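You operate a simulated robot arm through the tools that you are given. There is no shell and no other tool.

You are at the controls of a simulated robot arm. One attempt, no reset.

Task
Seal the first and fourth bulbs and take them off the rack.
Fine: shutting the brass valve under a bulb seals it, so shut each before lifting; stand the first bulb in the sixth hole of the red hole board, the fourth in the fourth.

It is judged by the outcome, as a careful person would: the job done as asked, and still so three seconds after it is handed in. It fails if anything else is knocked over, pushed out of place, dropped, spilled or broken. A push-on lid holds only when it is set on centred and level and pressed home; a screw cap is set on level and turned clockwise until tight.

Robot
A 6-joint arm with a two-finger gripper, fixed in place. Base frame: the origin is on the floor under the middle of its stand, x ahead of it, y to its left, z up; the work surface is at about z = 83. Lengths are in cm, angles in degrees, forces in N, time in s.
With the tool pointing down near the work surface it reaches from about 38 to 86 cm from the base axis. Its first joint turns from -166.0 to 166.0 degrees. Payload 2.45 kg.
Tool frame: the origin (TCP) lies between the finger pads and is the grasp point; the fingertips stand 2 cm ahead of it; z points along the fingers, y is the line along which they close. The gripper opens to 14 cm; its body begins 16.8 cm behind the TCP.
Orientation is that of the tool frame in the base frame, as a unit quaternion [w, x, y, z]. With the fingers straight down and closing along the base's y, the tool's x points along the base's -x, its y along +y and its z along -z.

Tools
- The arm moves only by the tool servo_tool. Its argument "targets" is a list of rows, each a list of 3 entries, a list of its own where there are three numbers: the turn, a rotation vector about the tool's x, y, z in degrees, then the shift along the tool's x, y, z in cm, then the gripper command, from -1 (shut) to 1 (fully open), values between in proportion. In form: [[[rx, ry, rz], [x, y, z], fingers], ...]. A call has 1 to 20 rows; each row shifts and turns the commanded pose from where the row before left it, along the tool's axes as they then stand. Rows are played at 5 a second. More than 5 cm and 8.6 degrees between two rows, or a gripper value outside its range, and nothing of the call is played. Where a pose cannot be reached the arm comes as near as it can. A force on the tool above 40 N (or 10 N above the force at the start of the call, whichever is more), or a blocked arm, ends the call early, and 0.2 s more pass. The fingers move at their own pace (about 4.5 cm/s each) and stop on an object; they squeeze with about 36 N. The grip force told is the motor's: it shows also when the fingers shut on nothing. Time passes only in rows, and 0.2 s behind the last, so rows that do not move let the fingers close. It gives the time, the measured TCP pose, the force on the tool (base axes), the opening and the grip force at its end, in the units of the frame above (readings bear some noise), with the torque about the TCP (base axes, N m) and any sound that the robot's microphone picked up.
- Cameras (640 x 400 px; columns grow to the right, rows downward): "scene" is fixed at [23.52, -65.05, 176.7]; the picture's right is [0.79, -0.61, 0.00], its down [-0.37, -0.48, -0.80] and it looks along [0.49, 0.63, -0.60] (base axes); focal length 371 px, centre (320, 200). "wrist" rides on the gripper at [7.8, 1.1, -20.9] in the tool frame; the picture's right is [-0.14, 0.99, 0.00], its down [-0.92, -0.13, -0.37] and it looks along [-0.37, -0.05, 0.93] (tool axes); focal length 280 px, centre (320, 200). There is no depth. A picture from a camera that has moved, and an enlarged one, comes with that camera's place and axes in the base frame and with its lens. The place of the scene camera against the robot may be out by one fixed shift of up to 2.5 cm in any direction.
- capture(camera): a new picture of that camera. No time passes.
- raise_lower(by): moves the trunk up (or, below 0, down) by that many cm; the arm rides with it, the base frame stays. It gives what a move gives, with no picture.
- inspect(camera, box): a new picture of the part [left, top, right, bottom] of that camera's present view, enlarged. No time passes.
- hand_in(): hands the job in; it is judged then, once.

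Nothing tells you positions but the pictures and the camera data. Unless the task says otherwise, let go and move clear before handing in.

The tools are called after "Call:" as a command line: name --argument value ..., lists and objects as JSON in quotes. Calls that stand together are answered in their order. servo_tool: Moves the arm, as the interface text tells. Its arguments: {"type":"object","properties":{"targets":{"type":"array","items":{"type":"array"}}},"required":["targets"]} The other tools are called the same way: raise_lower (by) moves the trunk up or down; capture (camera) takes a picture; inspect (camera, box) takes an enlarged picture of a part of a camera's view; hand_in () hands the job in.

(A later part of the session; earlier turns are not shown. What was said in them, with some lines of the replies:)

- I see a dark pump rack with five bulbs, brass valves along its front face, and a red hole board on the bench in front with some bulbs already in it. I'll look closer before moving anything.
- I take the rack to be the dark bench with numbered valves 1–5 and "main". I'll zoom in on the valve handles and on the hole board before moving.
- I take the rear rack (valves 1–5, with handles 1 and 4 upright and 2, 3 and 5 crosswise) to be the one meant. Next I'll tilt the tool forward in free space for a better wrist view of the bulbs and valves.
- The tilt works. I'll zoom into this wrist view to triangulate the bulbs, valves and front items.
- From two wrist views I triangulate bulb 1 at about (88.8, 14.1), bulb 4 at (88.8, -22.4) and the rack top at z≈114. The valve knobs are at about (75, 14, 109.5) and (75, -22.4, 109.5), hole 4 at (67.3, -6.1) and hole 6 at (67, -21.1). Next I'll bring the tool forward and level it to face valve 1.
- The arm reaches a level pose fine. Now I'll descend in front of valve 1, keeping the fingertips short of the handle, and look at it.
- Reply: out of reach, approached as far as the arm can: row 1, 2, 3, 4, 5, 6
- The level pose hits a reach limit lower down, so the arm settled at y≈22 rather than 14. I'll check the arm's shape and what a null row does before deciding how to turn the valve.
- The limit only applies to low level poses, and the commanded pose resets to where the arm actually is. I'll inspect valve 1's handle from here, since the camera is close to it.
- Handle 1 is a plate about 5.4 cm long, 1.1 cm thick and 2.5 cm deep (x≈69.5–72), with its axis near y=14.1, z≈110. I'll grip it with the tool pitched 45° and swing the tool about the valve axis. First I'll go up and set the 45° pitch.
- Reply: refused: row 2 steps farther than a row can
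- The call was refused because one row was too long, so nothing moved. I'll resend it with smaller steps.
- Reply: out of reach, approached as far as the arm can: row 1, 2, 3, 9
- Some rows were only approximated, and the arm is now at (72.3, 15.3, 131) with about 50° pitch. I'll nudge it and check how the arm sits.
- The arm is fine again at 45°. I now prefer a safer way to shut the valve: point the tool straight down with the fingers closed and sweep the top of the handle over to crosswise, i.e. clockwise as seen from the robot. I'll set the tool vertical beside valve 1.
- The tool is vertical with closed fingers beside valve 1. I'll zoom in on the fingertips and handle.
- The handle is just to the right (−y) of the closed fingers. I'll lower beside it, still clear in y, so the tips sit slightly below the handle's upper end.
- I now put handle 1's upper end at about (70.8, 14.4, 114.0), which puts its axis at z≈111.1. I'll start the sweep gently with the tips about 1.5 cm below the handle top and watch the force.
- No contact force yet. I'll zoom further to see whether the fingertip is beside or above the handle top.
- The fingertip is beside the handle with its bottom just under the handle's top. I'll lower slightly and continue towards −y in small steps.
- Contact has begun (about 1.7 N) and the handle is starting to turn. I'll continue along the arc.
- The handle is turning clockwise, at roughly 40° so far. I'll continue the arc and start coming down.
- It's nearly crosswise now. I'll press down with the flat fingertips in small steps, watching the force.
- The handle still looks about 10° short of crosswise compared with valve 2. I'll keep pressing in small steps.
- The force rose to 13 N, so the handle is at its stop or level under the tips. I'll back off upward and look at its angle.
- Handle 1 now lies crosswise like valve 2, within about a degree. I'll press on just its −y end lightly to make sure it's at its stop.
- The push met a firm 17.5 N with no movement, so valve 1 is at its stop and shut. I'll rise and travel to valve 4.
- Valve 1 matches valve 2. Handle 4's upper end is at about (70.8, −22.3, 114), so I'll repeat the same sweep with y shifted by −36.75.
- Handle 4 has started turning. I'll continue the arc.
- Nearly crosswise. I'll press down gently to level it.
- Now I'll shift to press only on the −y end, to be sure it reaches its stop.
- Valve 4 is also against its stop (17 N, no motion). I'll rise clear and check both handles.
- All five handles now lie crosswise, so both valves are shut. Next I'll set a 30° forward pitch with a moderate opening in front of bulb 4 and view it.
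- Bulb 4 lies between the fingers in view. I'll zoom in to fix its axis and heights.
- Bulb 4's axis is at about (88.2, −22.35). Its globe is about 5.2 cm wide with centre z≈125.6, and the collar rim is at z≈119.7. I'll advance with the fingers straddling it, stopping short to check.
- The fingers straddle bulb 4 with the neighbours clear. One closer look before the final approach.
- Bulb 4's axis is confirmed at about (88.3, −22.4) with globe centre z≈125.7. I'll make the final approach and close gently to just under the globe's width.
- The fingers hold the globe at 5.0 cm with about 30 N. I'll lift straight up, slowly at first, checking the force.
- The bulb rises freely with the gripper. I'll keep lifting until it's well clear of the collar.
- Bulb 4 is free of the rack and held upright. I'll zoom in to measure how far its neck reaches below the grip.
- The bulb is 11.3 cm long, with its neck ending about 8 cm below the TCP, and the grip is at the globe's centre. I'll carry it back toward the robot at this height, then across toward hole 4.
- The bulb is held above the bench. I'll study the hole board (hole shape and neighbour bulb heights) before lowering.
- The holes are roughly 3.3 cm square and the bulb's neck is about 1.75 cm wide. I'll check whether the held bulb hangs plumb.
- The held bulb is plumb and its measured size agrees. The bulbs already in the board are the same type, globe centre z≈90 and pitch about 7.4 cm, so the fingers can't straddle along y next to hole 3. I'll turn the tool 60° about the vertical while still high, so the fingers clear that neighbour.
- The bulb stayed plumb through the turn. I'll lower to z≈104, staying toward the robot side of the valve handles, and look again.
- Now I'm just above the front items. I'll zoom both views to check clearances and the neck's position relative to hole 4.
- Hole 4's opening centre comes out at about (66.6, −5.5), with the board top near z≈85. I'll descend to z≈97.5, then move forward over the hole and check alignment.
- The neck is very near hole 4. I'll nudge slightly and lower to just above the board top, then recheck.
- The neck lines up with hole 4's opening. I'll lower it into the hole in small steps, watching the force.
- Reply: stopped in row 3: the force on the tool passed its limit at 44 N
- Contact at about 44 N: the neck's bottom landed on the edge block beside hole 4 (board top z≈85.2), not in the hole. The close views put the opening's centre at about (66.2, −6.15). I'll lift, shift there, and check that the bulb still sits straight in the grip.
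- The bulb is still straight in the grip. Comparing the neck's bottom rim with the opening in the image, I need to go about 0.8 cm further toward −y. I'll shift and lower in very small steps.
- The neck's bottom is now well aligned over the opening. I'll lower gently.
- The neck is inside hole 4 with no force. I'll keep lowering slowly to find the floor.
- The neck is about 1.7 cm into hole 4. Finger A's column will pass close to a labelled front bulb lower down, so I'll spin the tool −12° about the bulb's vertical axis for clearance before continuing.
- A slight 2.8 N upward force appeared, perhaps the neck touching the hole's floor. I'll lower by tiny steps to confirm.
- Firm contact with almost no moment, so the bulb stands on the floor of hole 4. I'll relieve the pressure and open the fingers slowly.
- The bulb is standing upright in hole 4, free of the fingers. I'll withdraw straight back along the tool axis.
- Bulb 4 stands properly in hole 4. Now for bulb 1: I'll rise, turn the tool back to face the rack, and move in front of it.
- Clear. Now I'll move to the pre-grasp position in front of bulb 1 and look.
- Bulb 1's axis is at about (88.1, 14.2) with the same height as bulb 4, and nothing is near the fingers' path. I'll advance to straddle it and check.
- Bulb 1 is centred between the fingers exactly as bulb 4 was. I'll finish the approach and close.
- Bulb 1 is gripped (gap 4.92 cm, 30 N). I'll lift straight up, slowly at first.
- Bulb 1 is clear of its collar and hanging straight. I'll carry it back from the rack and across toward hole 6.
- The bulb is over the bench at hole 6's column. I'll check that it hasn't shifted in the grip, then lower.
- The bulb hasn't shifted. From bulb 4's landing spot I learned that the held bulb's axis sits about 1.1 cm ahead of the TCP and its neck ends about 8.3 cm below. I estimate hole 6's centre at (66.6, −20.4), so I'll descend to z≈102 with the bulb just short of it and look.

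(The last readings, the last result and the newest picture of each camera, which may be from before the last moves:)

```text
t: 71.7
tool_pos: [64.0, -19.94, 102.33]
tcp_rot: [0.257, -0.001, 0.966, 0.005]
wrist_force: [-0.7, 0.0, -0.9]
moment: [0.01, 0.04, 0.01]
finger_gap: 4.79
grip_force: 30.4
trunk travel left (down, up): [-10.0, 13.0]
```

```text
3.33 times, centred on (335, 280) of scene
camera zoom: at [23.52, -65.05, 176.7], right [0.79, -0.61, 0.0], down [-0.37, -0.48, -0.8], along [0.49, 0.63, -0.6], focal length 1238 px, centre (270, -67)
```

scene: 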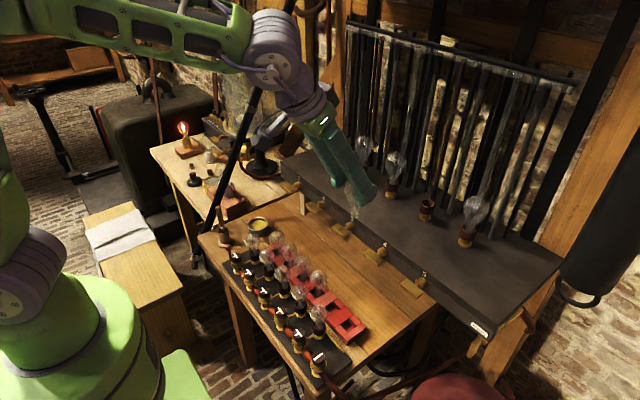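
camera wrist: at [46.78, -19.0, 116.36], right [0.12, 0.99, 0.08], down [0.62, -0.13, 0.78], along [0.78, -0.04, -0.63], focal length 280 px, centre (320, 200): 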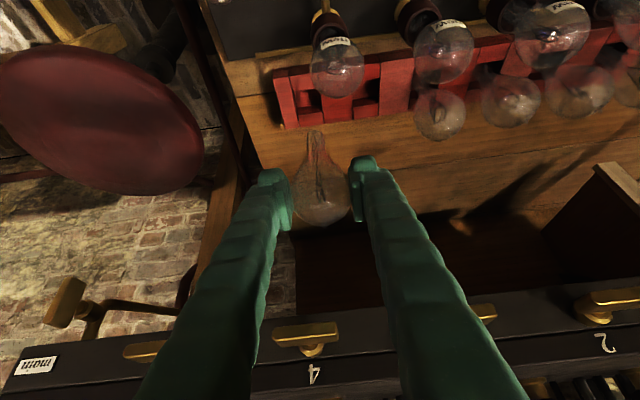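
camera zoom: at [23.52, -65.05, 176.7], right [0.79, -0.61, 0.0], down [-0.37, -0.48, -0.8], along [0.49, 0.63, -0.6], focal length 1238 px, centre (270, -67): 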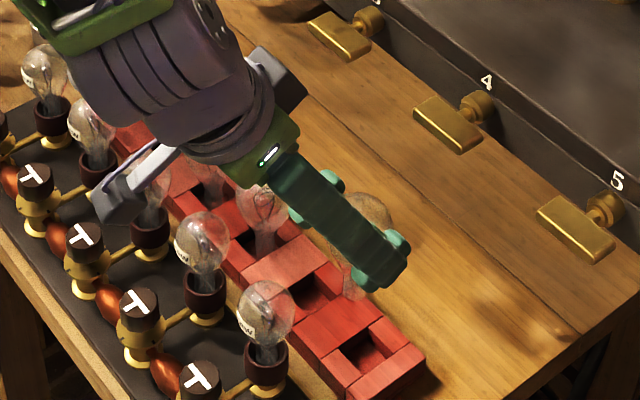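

Hole 6's opening centre is at about (66.65, −20.3), with the board top near 84.7. I'll move so the neck is just above it and check the alignment.

Call:
servo_tool --targets '[[[0, 0, 0], [0.687, -0.13, 2.23], -0.4], [[0, 0, 0], [0.687, -0.13, 2.23], -0.4], [[0, 0, 0], [0.687, -0.13, 2.23], -0.4], [[0, 0, 0], [0, 0, 0], -0.4]]'

Call:
inspect --camera "wrist" --box '[250, 70, 380, 170]'

Call:
inspect --camera "scene" --box '[300, 240, 400, 340]'

```text
t: 72.7
tool_pos: [65.45, -20.42, 95.42]
tcp_rot: [0.257, 0.0, 0.966, 0.003]
wrist_force: [0.7, 0.2, -0.8]
moment: [-0.01, 0.03, -0.01]
finger_gap: 4.76
grip_force: 30.3
trunk travel left (down, up): [-10.0, 13.0]
```

```text
4.00 times, centred on (315, 120) of wrist
camera zoom: at [48.22, -19.46, 109.45], right [0.12, 0.99, 0.08], down [0.62, -0.13, 0.78], along [0.78, -0.04, -0.63], focal length 1122 px, centre (340, 520)
```

zoom: 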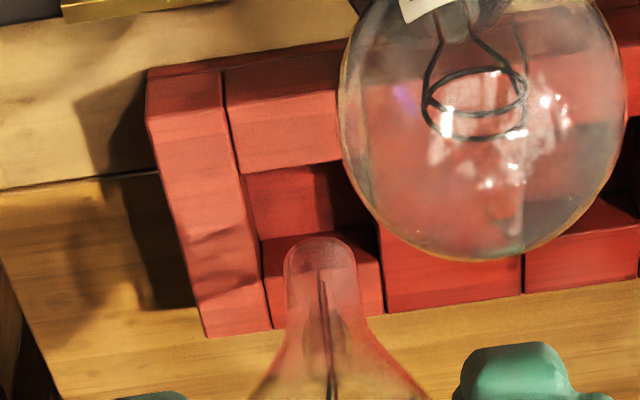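

```text
4.00 times, centred on (350, 290) of scene
camera zoom: at [23.52, -65.05, 176.7], right [0.79, -0.61, 0.0], down [-0.37, -0.48, -0.8], along [0.49, 0.63, -0.6], focal length 1486 px, centre (200, -160)
```

zoom: 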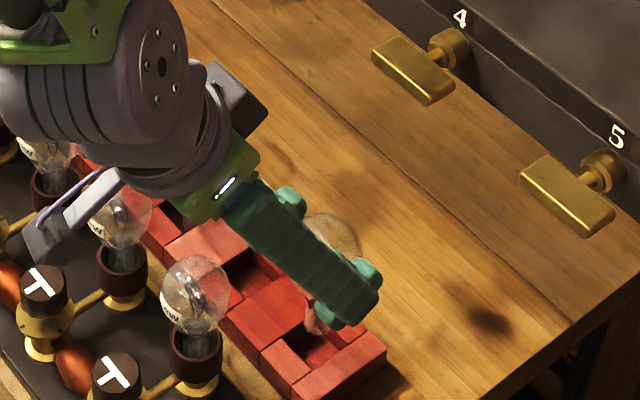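

Call:
inspect --camera "wrist" --box '[290, 95, 354, 155]'

Call:
inspect --camera "scene" --box '[360, 305, 400, 345]'

```text
6.67 times, centred on (322, 125) of wrist
camera zoom: at [48.22, -19.46, 109.45], right [0.12, 0.99, 0.08], down [0.62, -0.13, 0.78], along [0.78, -0.04, -0.63], focal length 1869 px, centre (307, 700)
```

zoom: 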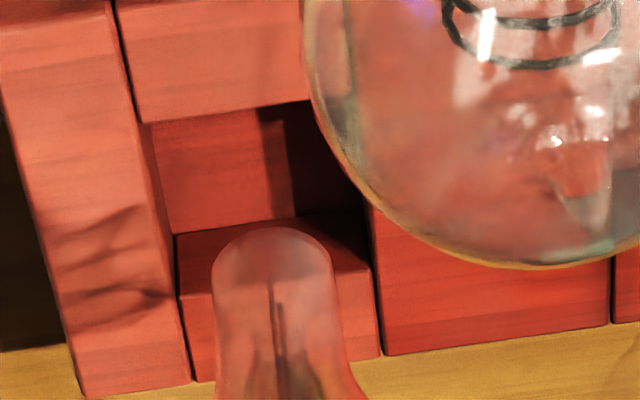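

```text
10.00 times, centred on (380, 325) of scene
camera zoom: at [23.52, -65.05, 176.7], right [0.79, -0.61, 0.0], down [-0.37, -0.48, -0.8], along [0.49, 0.63, -0.6], focal length 3714 px, centre (-280, -1050)
```

zoom: 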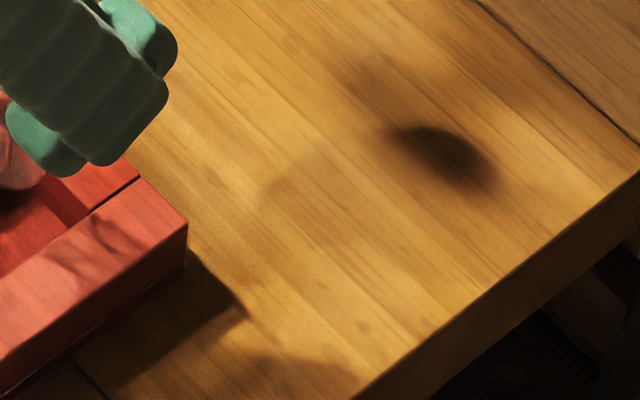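

The far wall and opening are now clear, and the neck is aligned with hole 6's centre to about 0.15 cm. I'll lower gently into it.

Call:
servo_tool --targets '[[[0, 0, 0], [0.26, -0.06, 0.54], -0.4], [[0, 0, 0], [0.26, -0.06, 0.54], -0.4], [[0, 0, 0], [0.25, 0, 0.55], -0.4], [[0, 0, 0], [0.1, 0, 0.173], -0.4], [[0, 0, 0], [0.1, 0, 0.173], -0.4], [[0, 0, 0], [0.1, 0, 0.173], -0.4]]'

Call:
inspect --camera "wrist" --box '[270, 90, 366, 165]'

```text
t: 74.1
tool_pos: [65.57, -20.65, 93.04]
tcp_rot: [0.257, -0.002, 0.966, 0.004]
wrist_force: [-0.3, 0.8, -1.2]
moment: [-0.02, -0.01, 0.05]
finger_gap: 4.73
grip_force: 30.2
trunk travel left (down, up): [-10.0, 13.0]
```

```text
5.33 times, centred on (318, 128) of wrist
camera zoom: at [48.35, -19.62, 107.16], right [0.12, 0.99, 0.08], down [0.62, -0.13, 0.78], along [0.78, -0.04, -0.63], focal length 1495 px, centre (331, 587)
```

zoom: 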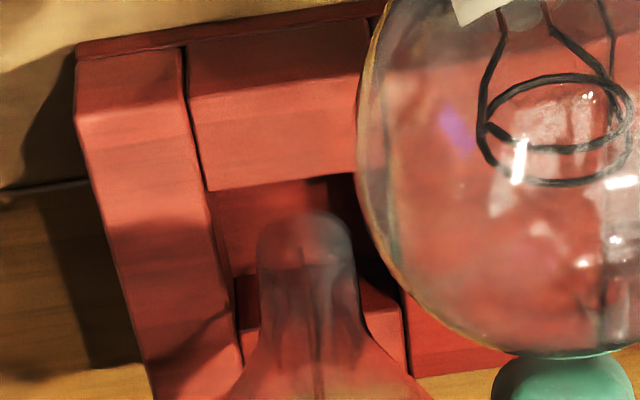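

The neck has entered hole 6 with no force. I'll continue down to the floor.

Call:
servo_tool --targets '[[[0, 0, 0], [0.12, 0, 0.208], -0.4], [[0, 0, 0], [0.12, 0, 0.208], -0.4], [[0, 0, 0], [0.12, 0, 0.208], -0.4], [[0, 0, 0], [0.12, 0, 0.208], -0.4]]'

Call:
inspect --camera "wrist" --box '[250, 60, 430, 200]'

Call:
inspect --camera "scene" --box '[300, 250, 400, 350]'

```text
t: 75.1
tool_pos: [65.57, -20.62, 92.2]
tcp_rot: [0.257, -0.001, 0.966, 0.004]
wrist_force: [-0.9, -0.6, -0.1]
moment: [-0.01, 0.02, -0.03]
finger_gap: 4.75
grip_force: 30.2
trunk travel left (down, up): [-10.0, 13.0]
```

```text
2.86 times, centred on (340, 130) of wrist
camera zoom: at [48.39, -19.64, 106.21], right [0.12, 0.99, 0.08], down [0.62, -0.13, 0.78], along [0.78, -0.04, -0.63], focal length 801 px, centre (263, 400)
```

zoom: 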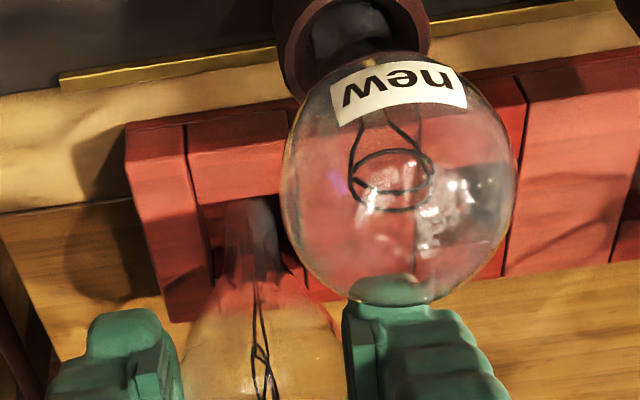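

```text
4.00 times, centred on (350, 300) of scene
camera zoom: at [23.52, -65.05, 176.7], right [0.79, -0.61, 0.0], down [-0.37, -0.48, -0.8], along [0.49, 0.63, -0.6], focal length 1486 px, centre (200, -200)
```

zoom: 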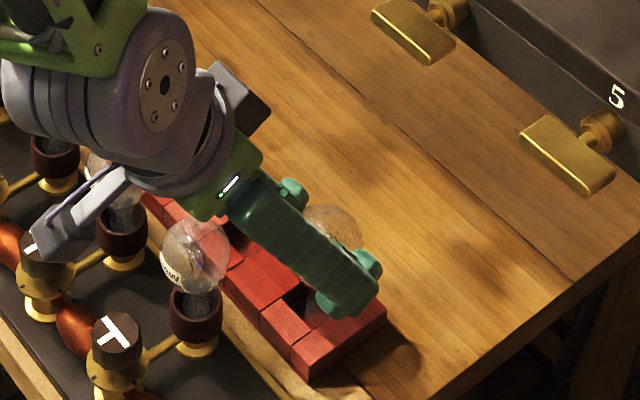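

Call:
servo_tool --targets '[[[0, 0, 0], [0.1, 0, 0.173], -0.4], [[0, 0, 0], [0.075, 0, 0.13], -0.4], [[0, 0, 0], [0.05, 0, 0.087], -0.4]]'

```text
t: 75.9
tool_pos: [65.57, -20.66, 91.78]
tcp_rot: [0.259, 0.0, 0.966, 0.004]
wrist_force: [-3.6, 1.2, 13.7]
moment: [0.06, 0.18, -0.01]
finger_gap: 4.71
grip_force: 30.3
trunk travel left (down, up): [-10.0, 13.0]
```

The floor is reached (13.7 N directly under the bulb). I'll relieve the pressure and open slowly.

Call:
servo_tool --targets '[[[0, 0, 0], [-0.06, 0, -0.1], -0.4], [[0, 0, 0], [0, 0, 0], -0.35], [[0, 0, 0], [0, 0, 0], -0.3], [[0, 0, 0], [0, 0, 0], -0.26], [[0, 0, 0], [0, 0, 0], -0.22], [[0, 0, 0], [0, 0, 0], -0.18], [[0, 0, 0], [0, 0, 0], -0.14], [[0, 0, 0], [0, 0, 0], -0.12], [[0, 0, 0], [0, 0, 0], -0.12]]'

Call:
inspect --camera "wrist" --box '[220, 70, 420, 240]'

Call:
inspect --camera "scene" --box '[300, 250, 400, 350]'

```text
t: 77.9
tool_pos: [65.51, -20.55, 91.74]
tcp_rot: [0.257, -0.001, 0.966, 0.005]
wrist_force: [0.5, 0.9, 0.9]
moment: [-0.05, 0.01, 0.01]
finger_gap: 6.16
grip_force: 0.1
trunk travel left (down, up): [-10.0, 13.0]
```

```text
2.35 times, centred on (320, 155) of wrist
camera zoom: at [48.33, -19.62, 105.94], right [0.12, 0.99, 0.08], down [0.62, -0.13, 0.78], along [0.78, -0.04, -0.63], focal length 660 px, centre (320, 306)
```

zoom: 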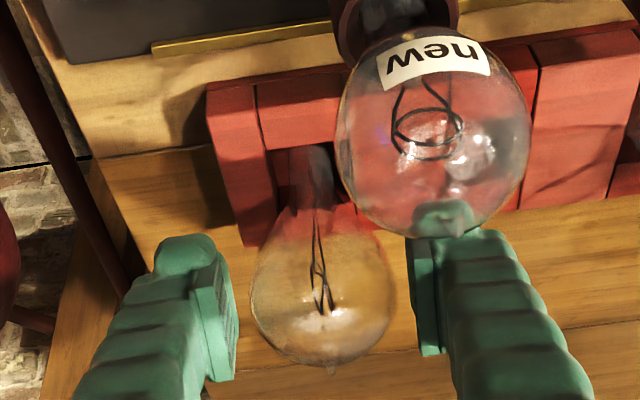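

```text
4.00 times, centred on (350, 300) of scene
camera zoom: at [23.52, -65.05, 176.7], right [0.79, -0.61, 0.0], down [-0.37, -0.48, -0.8], along [0.49, 0.63, -0.6], focal length 1486 px, centre (200, -200)
```

zoom: 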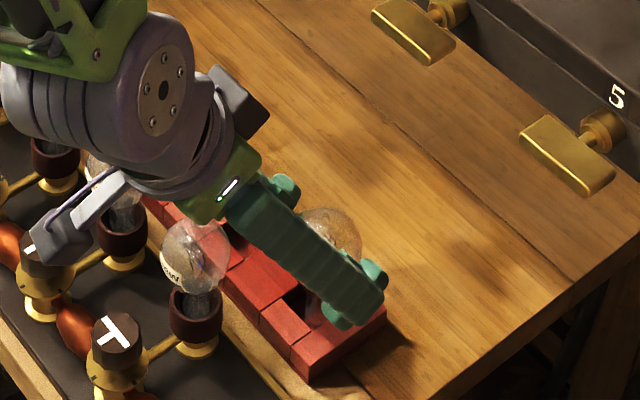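

Bulb 1 stands free in hole 6 with clearance on both sides. I'll withdraw straight up first, then back and up.

Call:
servo_tool --targets '[[[0, 0, 0], [-0.25, 0, -0.433], -0.12], [[0, 0, 0], [-0.5, 0, -0.866], -0.12], [[0, 0, 0], [-0.75, 0, -1.3], -0.12], [[0, 0, 0], [-1, 0, -1.73], -0.12], [[0, 0, 0], [-1.5, 0, -2.6], -0.12], [[0, 0, 0], [0, 0, -3], -0.12], [[0, 0, 0], [0, 0, -4], -0.12], [[0, 0, 0], [0, 0, -4], -0.12], [[0, 0, 0], [-2, 0, -3.46], -0.12], [[0, 0, 0], [-2, 0, -3.46], -0.12], [[0, 0, 0], [-2, 0, -3.46], -0.12], [[0, 0, 0], [-2, 0, -3.46], -0.12], [[0, 0, 0], [-2, 0, -3.46], -0.12]]'

Call:
capture --camera "scene"

Call:
inspect --camera "scene" --box '[210, 210, 390, 390]'

Call:
capture --camera "wrist"

```text
t: 80.7
tool_pos: [60.07, -20.93, 129.22]
tcp_rot: [0.257, -0.001, 0.967, 0.004]
wrist_force: [0.3, 0.0, 0.3]
moment: [0.0, 0.03, 0.04]
finger_gap: 6.19
grip_force: 0.1
trunk travel left (down, up): [-10.0, 13.0]
```

```text
taken
```

scene: 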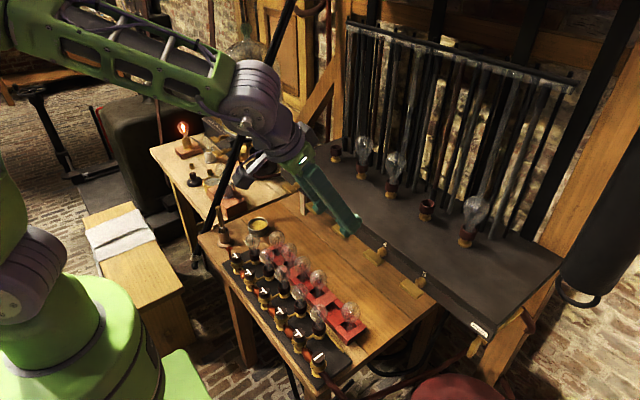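

```text
2.22 times, centred on (300, 300) of scene
camera zoom: at [23.52, -65.05, 176.7], right [0.79, -0.61, 0.0], down [-0.37, -0.48, -0.8], along [0.49, 0.63, -0.6], focal length 825 px, centre (364, -22)
```

zoom: 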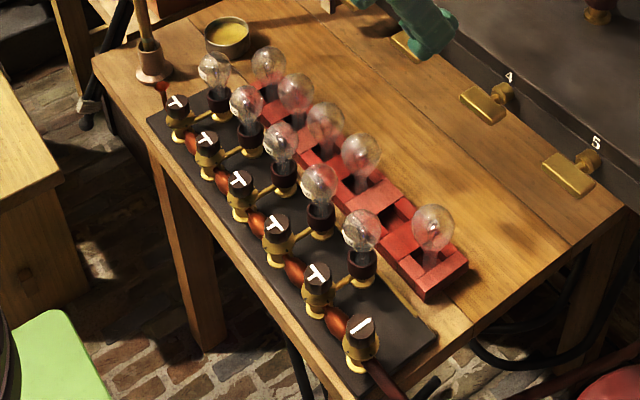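

```text
taken
camera wrist: at [42.81, -19.93, 143.5], right [0.12, 0.99, 0.08], down [0.62, -0.13, 0.78], along [0.78, -0.04, -0.63], focal length 280 px, centre (320, 200)
```

wrist: 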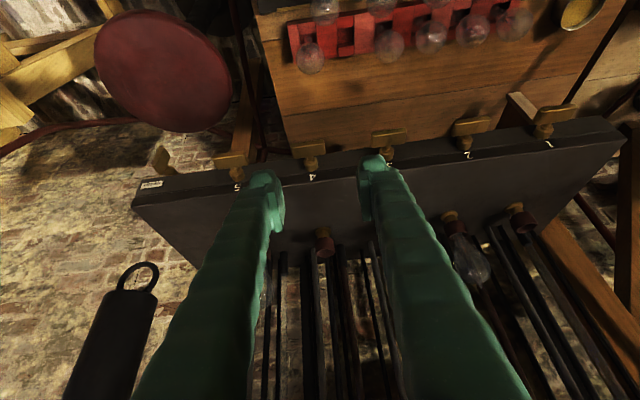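

Holes 4 and 6 now hold bulbs 4 and 1, with hole 5 still empty. I'll make a final check on the valves, the standing bulbs and the surroundings.

Call:
inspect --camera "scene" --box '[310, 255, 390, 335]'

Call:
inspect --camera "wrist" --box '[220, 80, 620, 200]'

Call:
inspect --camera "wrist" --box '[270, 0, 550, 80]'

Call:
inspect --camera "scene" --box '[320, 110, 520, 260]'

```text
5.00 times, centred on (350, 295) of scene
camera zoom: at [23.52, -65.05, 176.7], right [0.79, -0.61, 0.0], down [-0.37, -0.48, -0.8], along [0.49, 0.63, -0.6], focal length 1857 px, centre (170, -275)
```

zoom: 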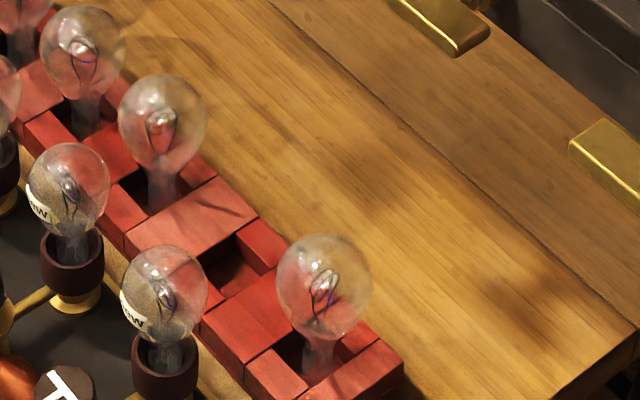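

```text
1.60 times, centred on (420, 140) of wrist
camera zoom: at [42.81, -19.93, 143.5], right [0.12, 0.99, 0.08], down [0.62, -0.13, 0.78], along [0.78, -0.04, -0.63], focal length 449 px, centre (160, 296)
```

zoom: 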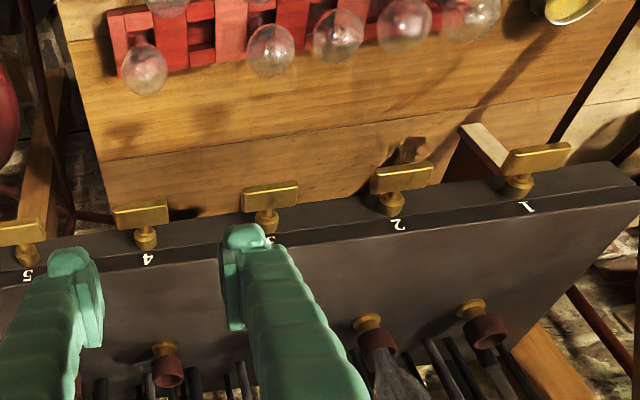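

```text
2.29 times, centred on (410, 40) of wrist
camera zoom: at [42.81, -19.93, 143.5], right [0.12, 0.99, 0.08], down [0.62, -0.13, 0.78], along [0.78, -0.04, -0.63], focal length 641 px, centre (114, 566)
```

zoom: 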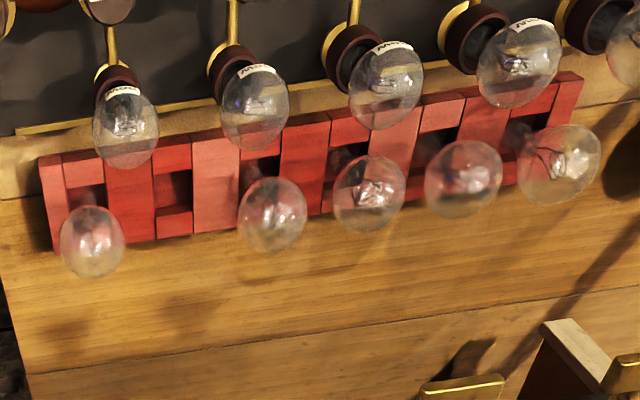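

```text
2.67 times, centred on (420, 185) of scene
camera zoom: at [23.52, -65.05, 176.7], right [0.79, -0.61, 0.0], down [-0.37, -0.48, -0.8], along [0.49, 0.63, -0.6], focal length 990 px, centre (53, 240)
```

zoom: 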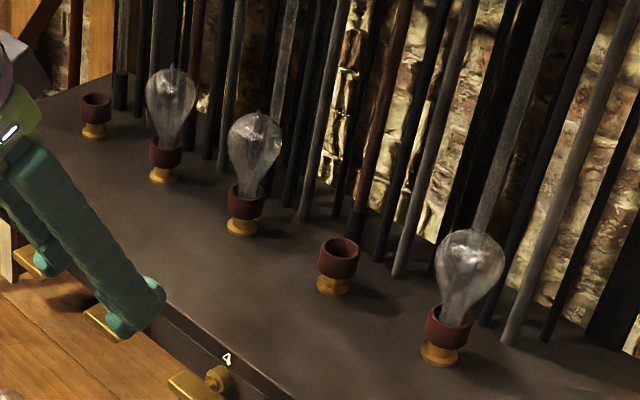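

Valves 1 and 4 are shut crosswise at their stops. Collars 1 and 4 are empty, bulb 1 stands upright in hole 6 and bulb 4 in hole 4, and nothing else has moved. The arm is clear, so I'm handing in.

Call:
hand_in

```text
The job is handed in.
```

I shut valves 1 and 4, took both bulbs off the rack, and handed the job in. The result hasn't come back yet.

- **Valves:** both handles are turned crosswise and were pressed firmly against their stops before I lifted either bulb. I took crosswise as shut because the handles on 2, 3 and 5 already lay that way.
- **Bulbs:** the first bulb stands upright in hole 6 and the fourth in hole 4. I counted holes from the end where the three bulbs already stood.
- **Rough contact:** on the first try at hole 4, the fourth bulb's neck landed on the block beside the hole with about 44 N. I lifted it, realigned and seated it; I saw no damage to the bulb or the board afterwards.
- **Surroundings:** in the final pictures the other bulbs were all in place and nothing looked disturbed. The arm is open and clear.
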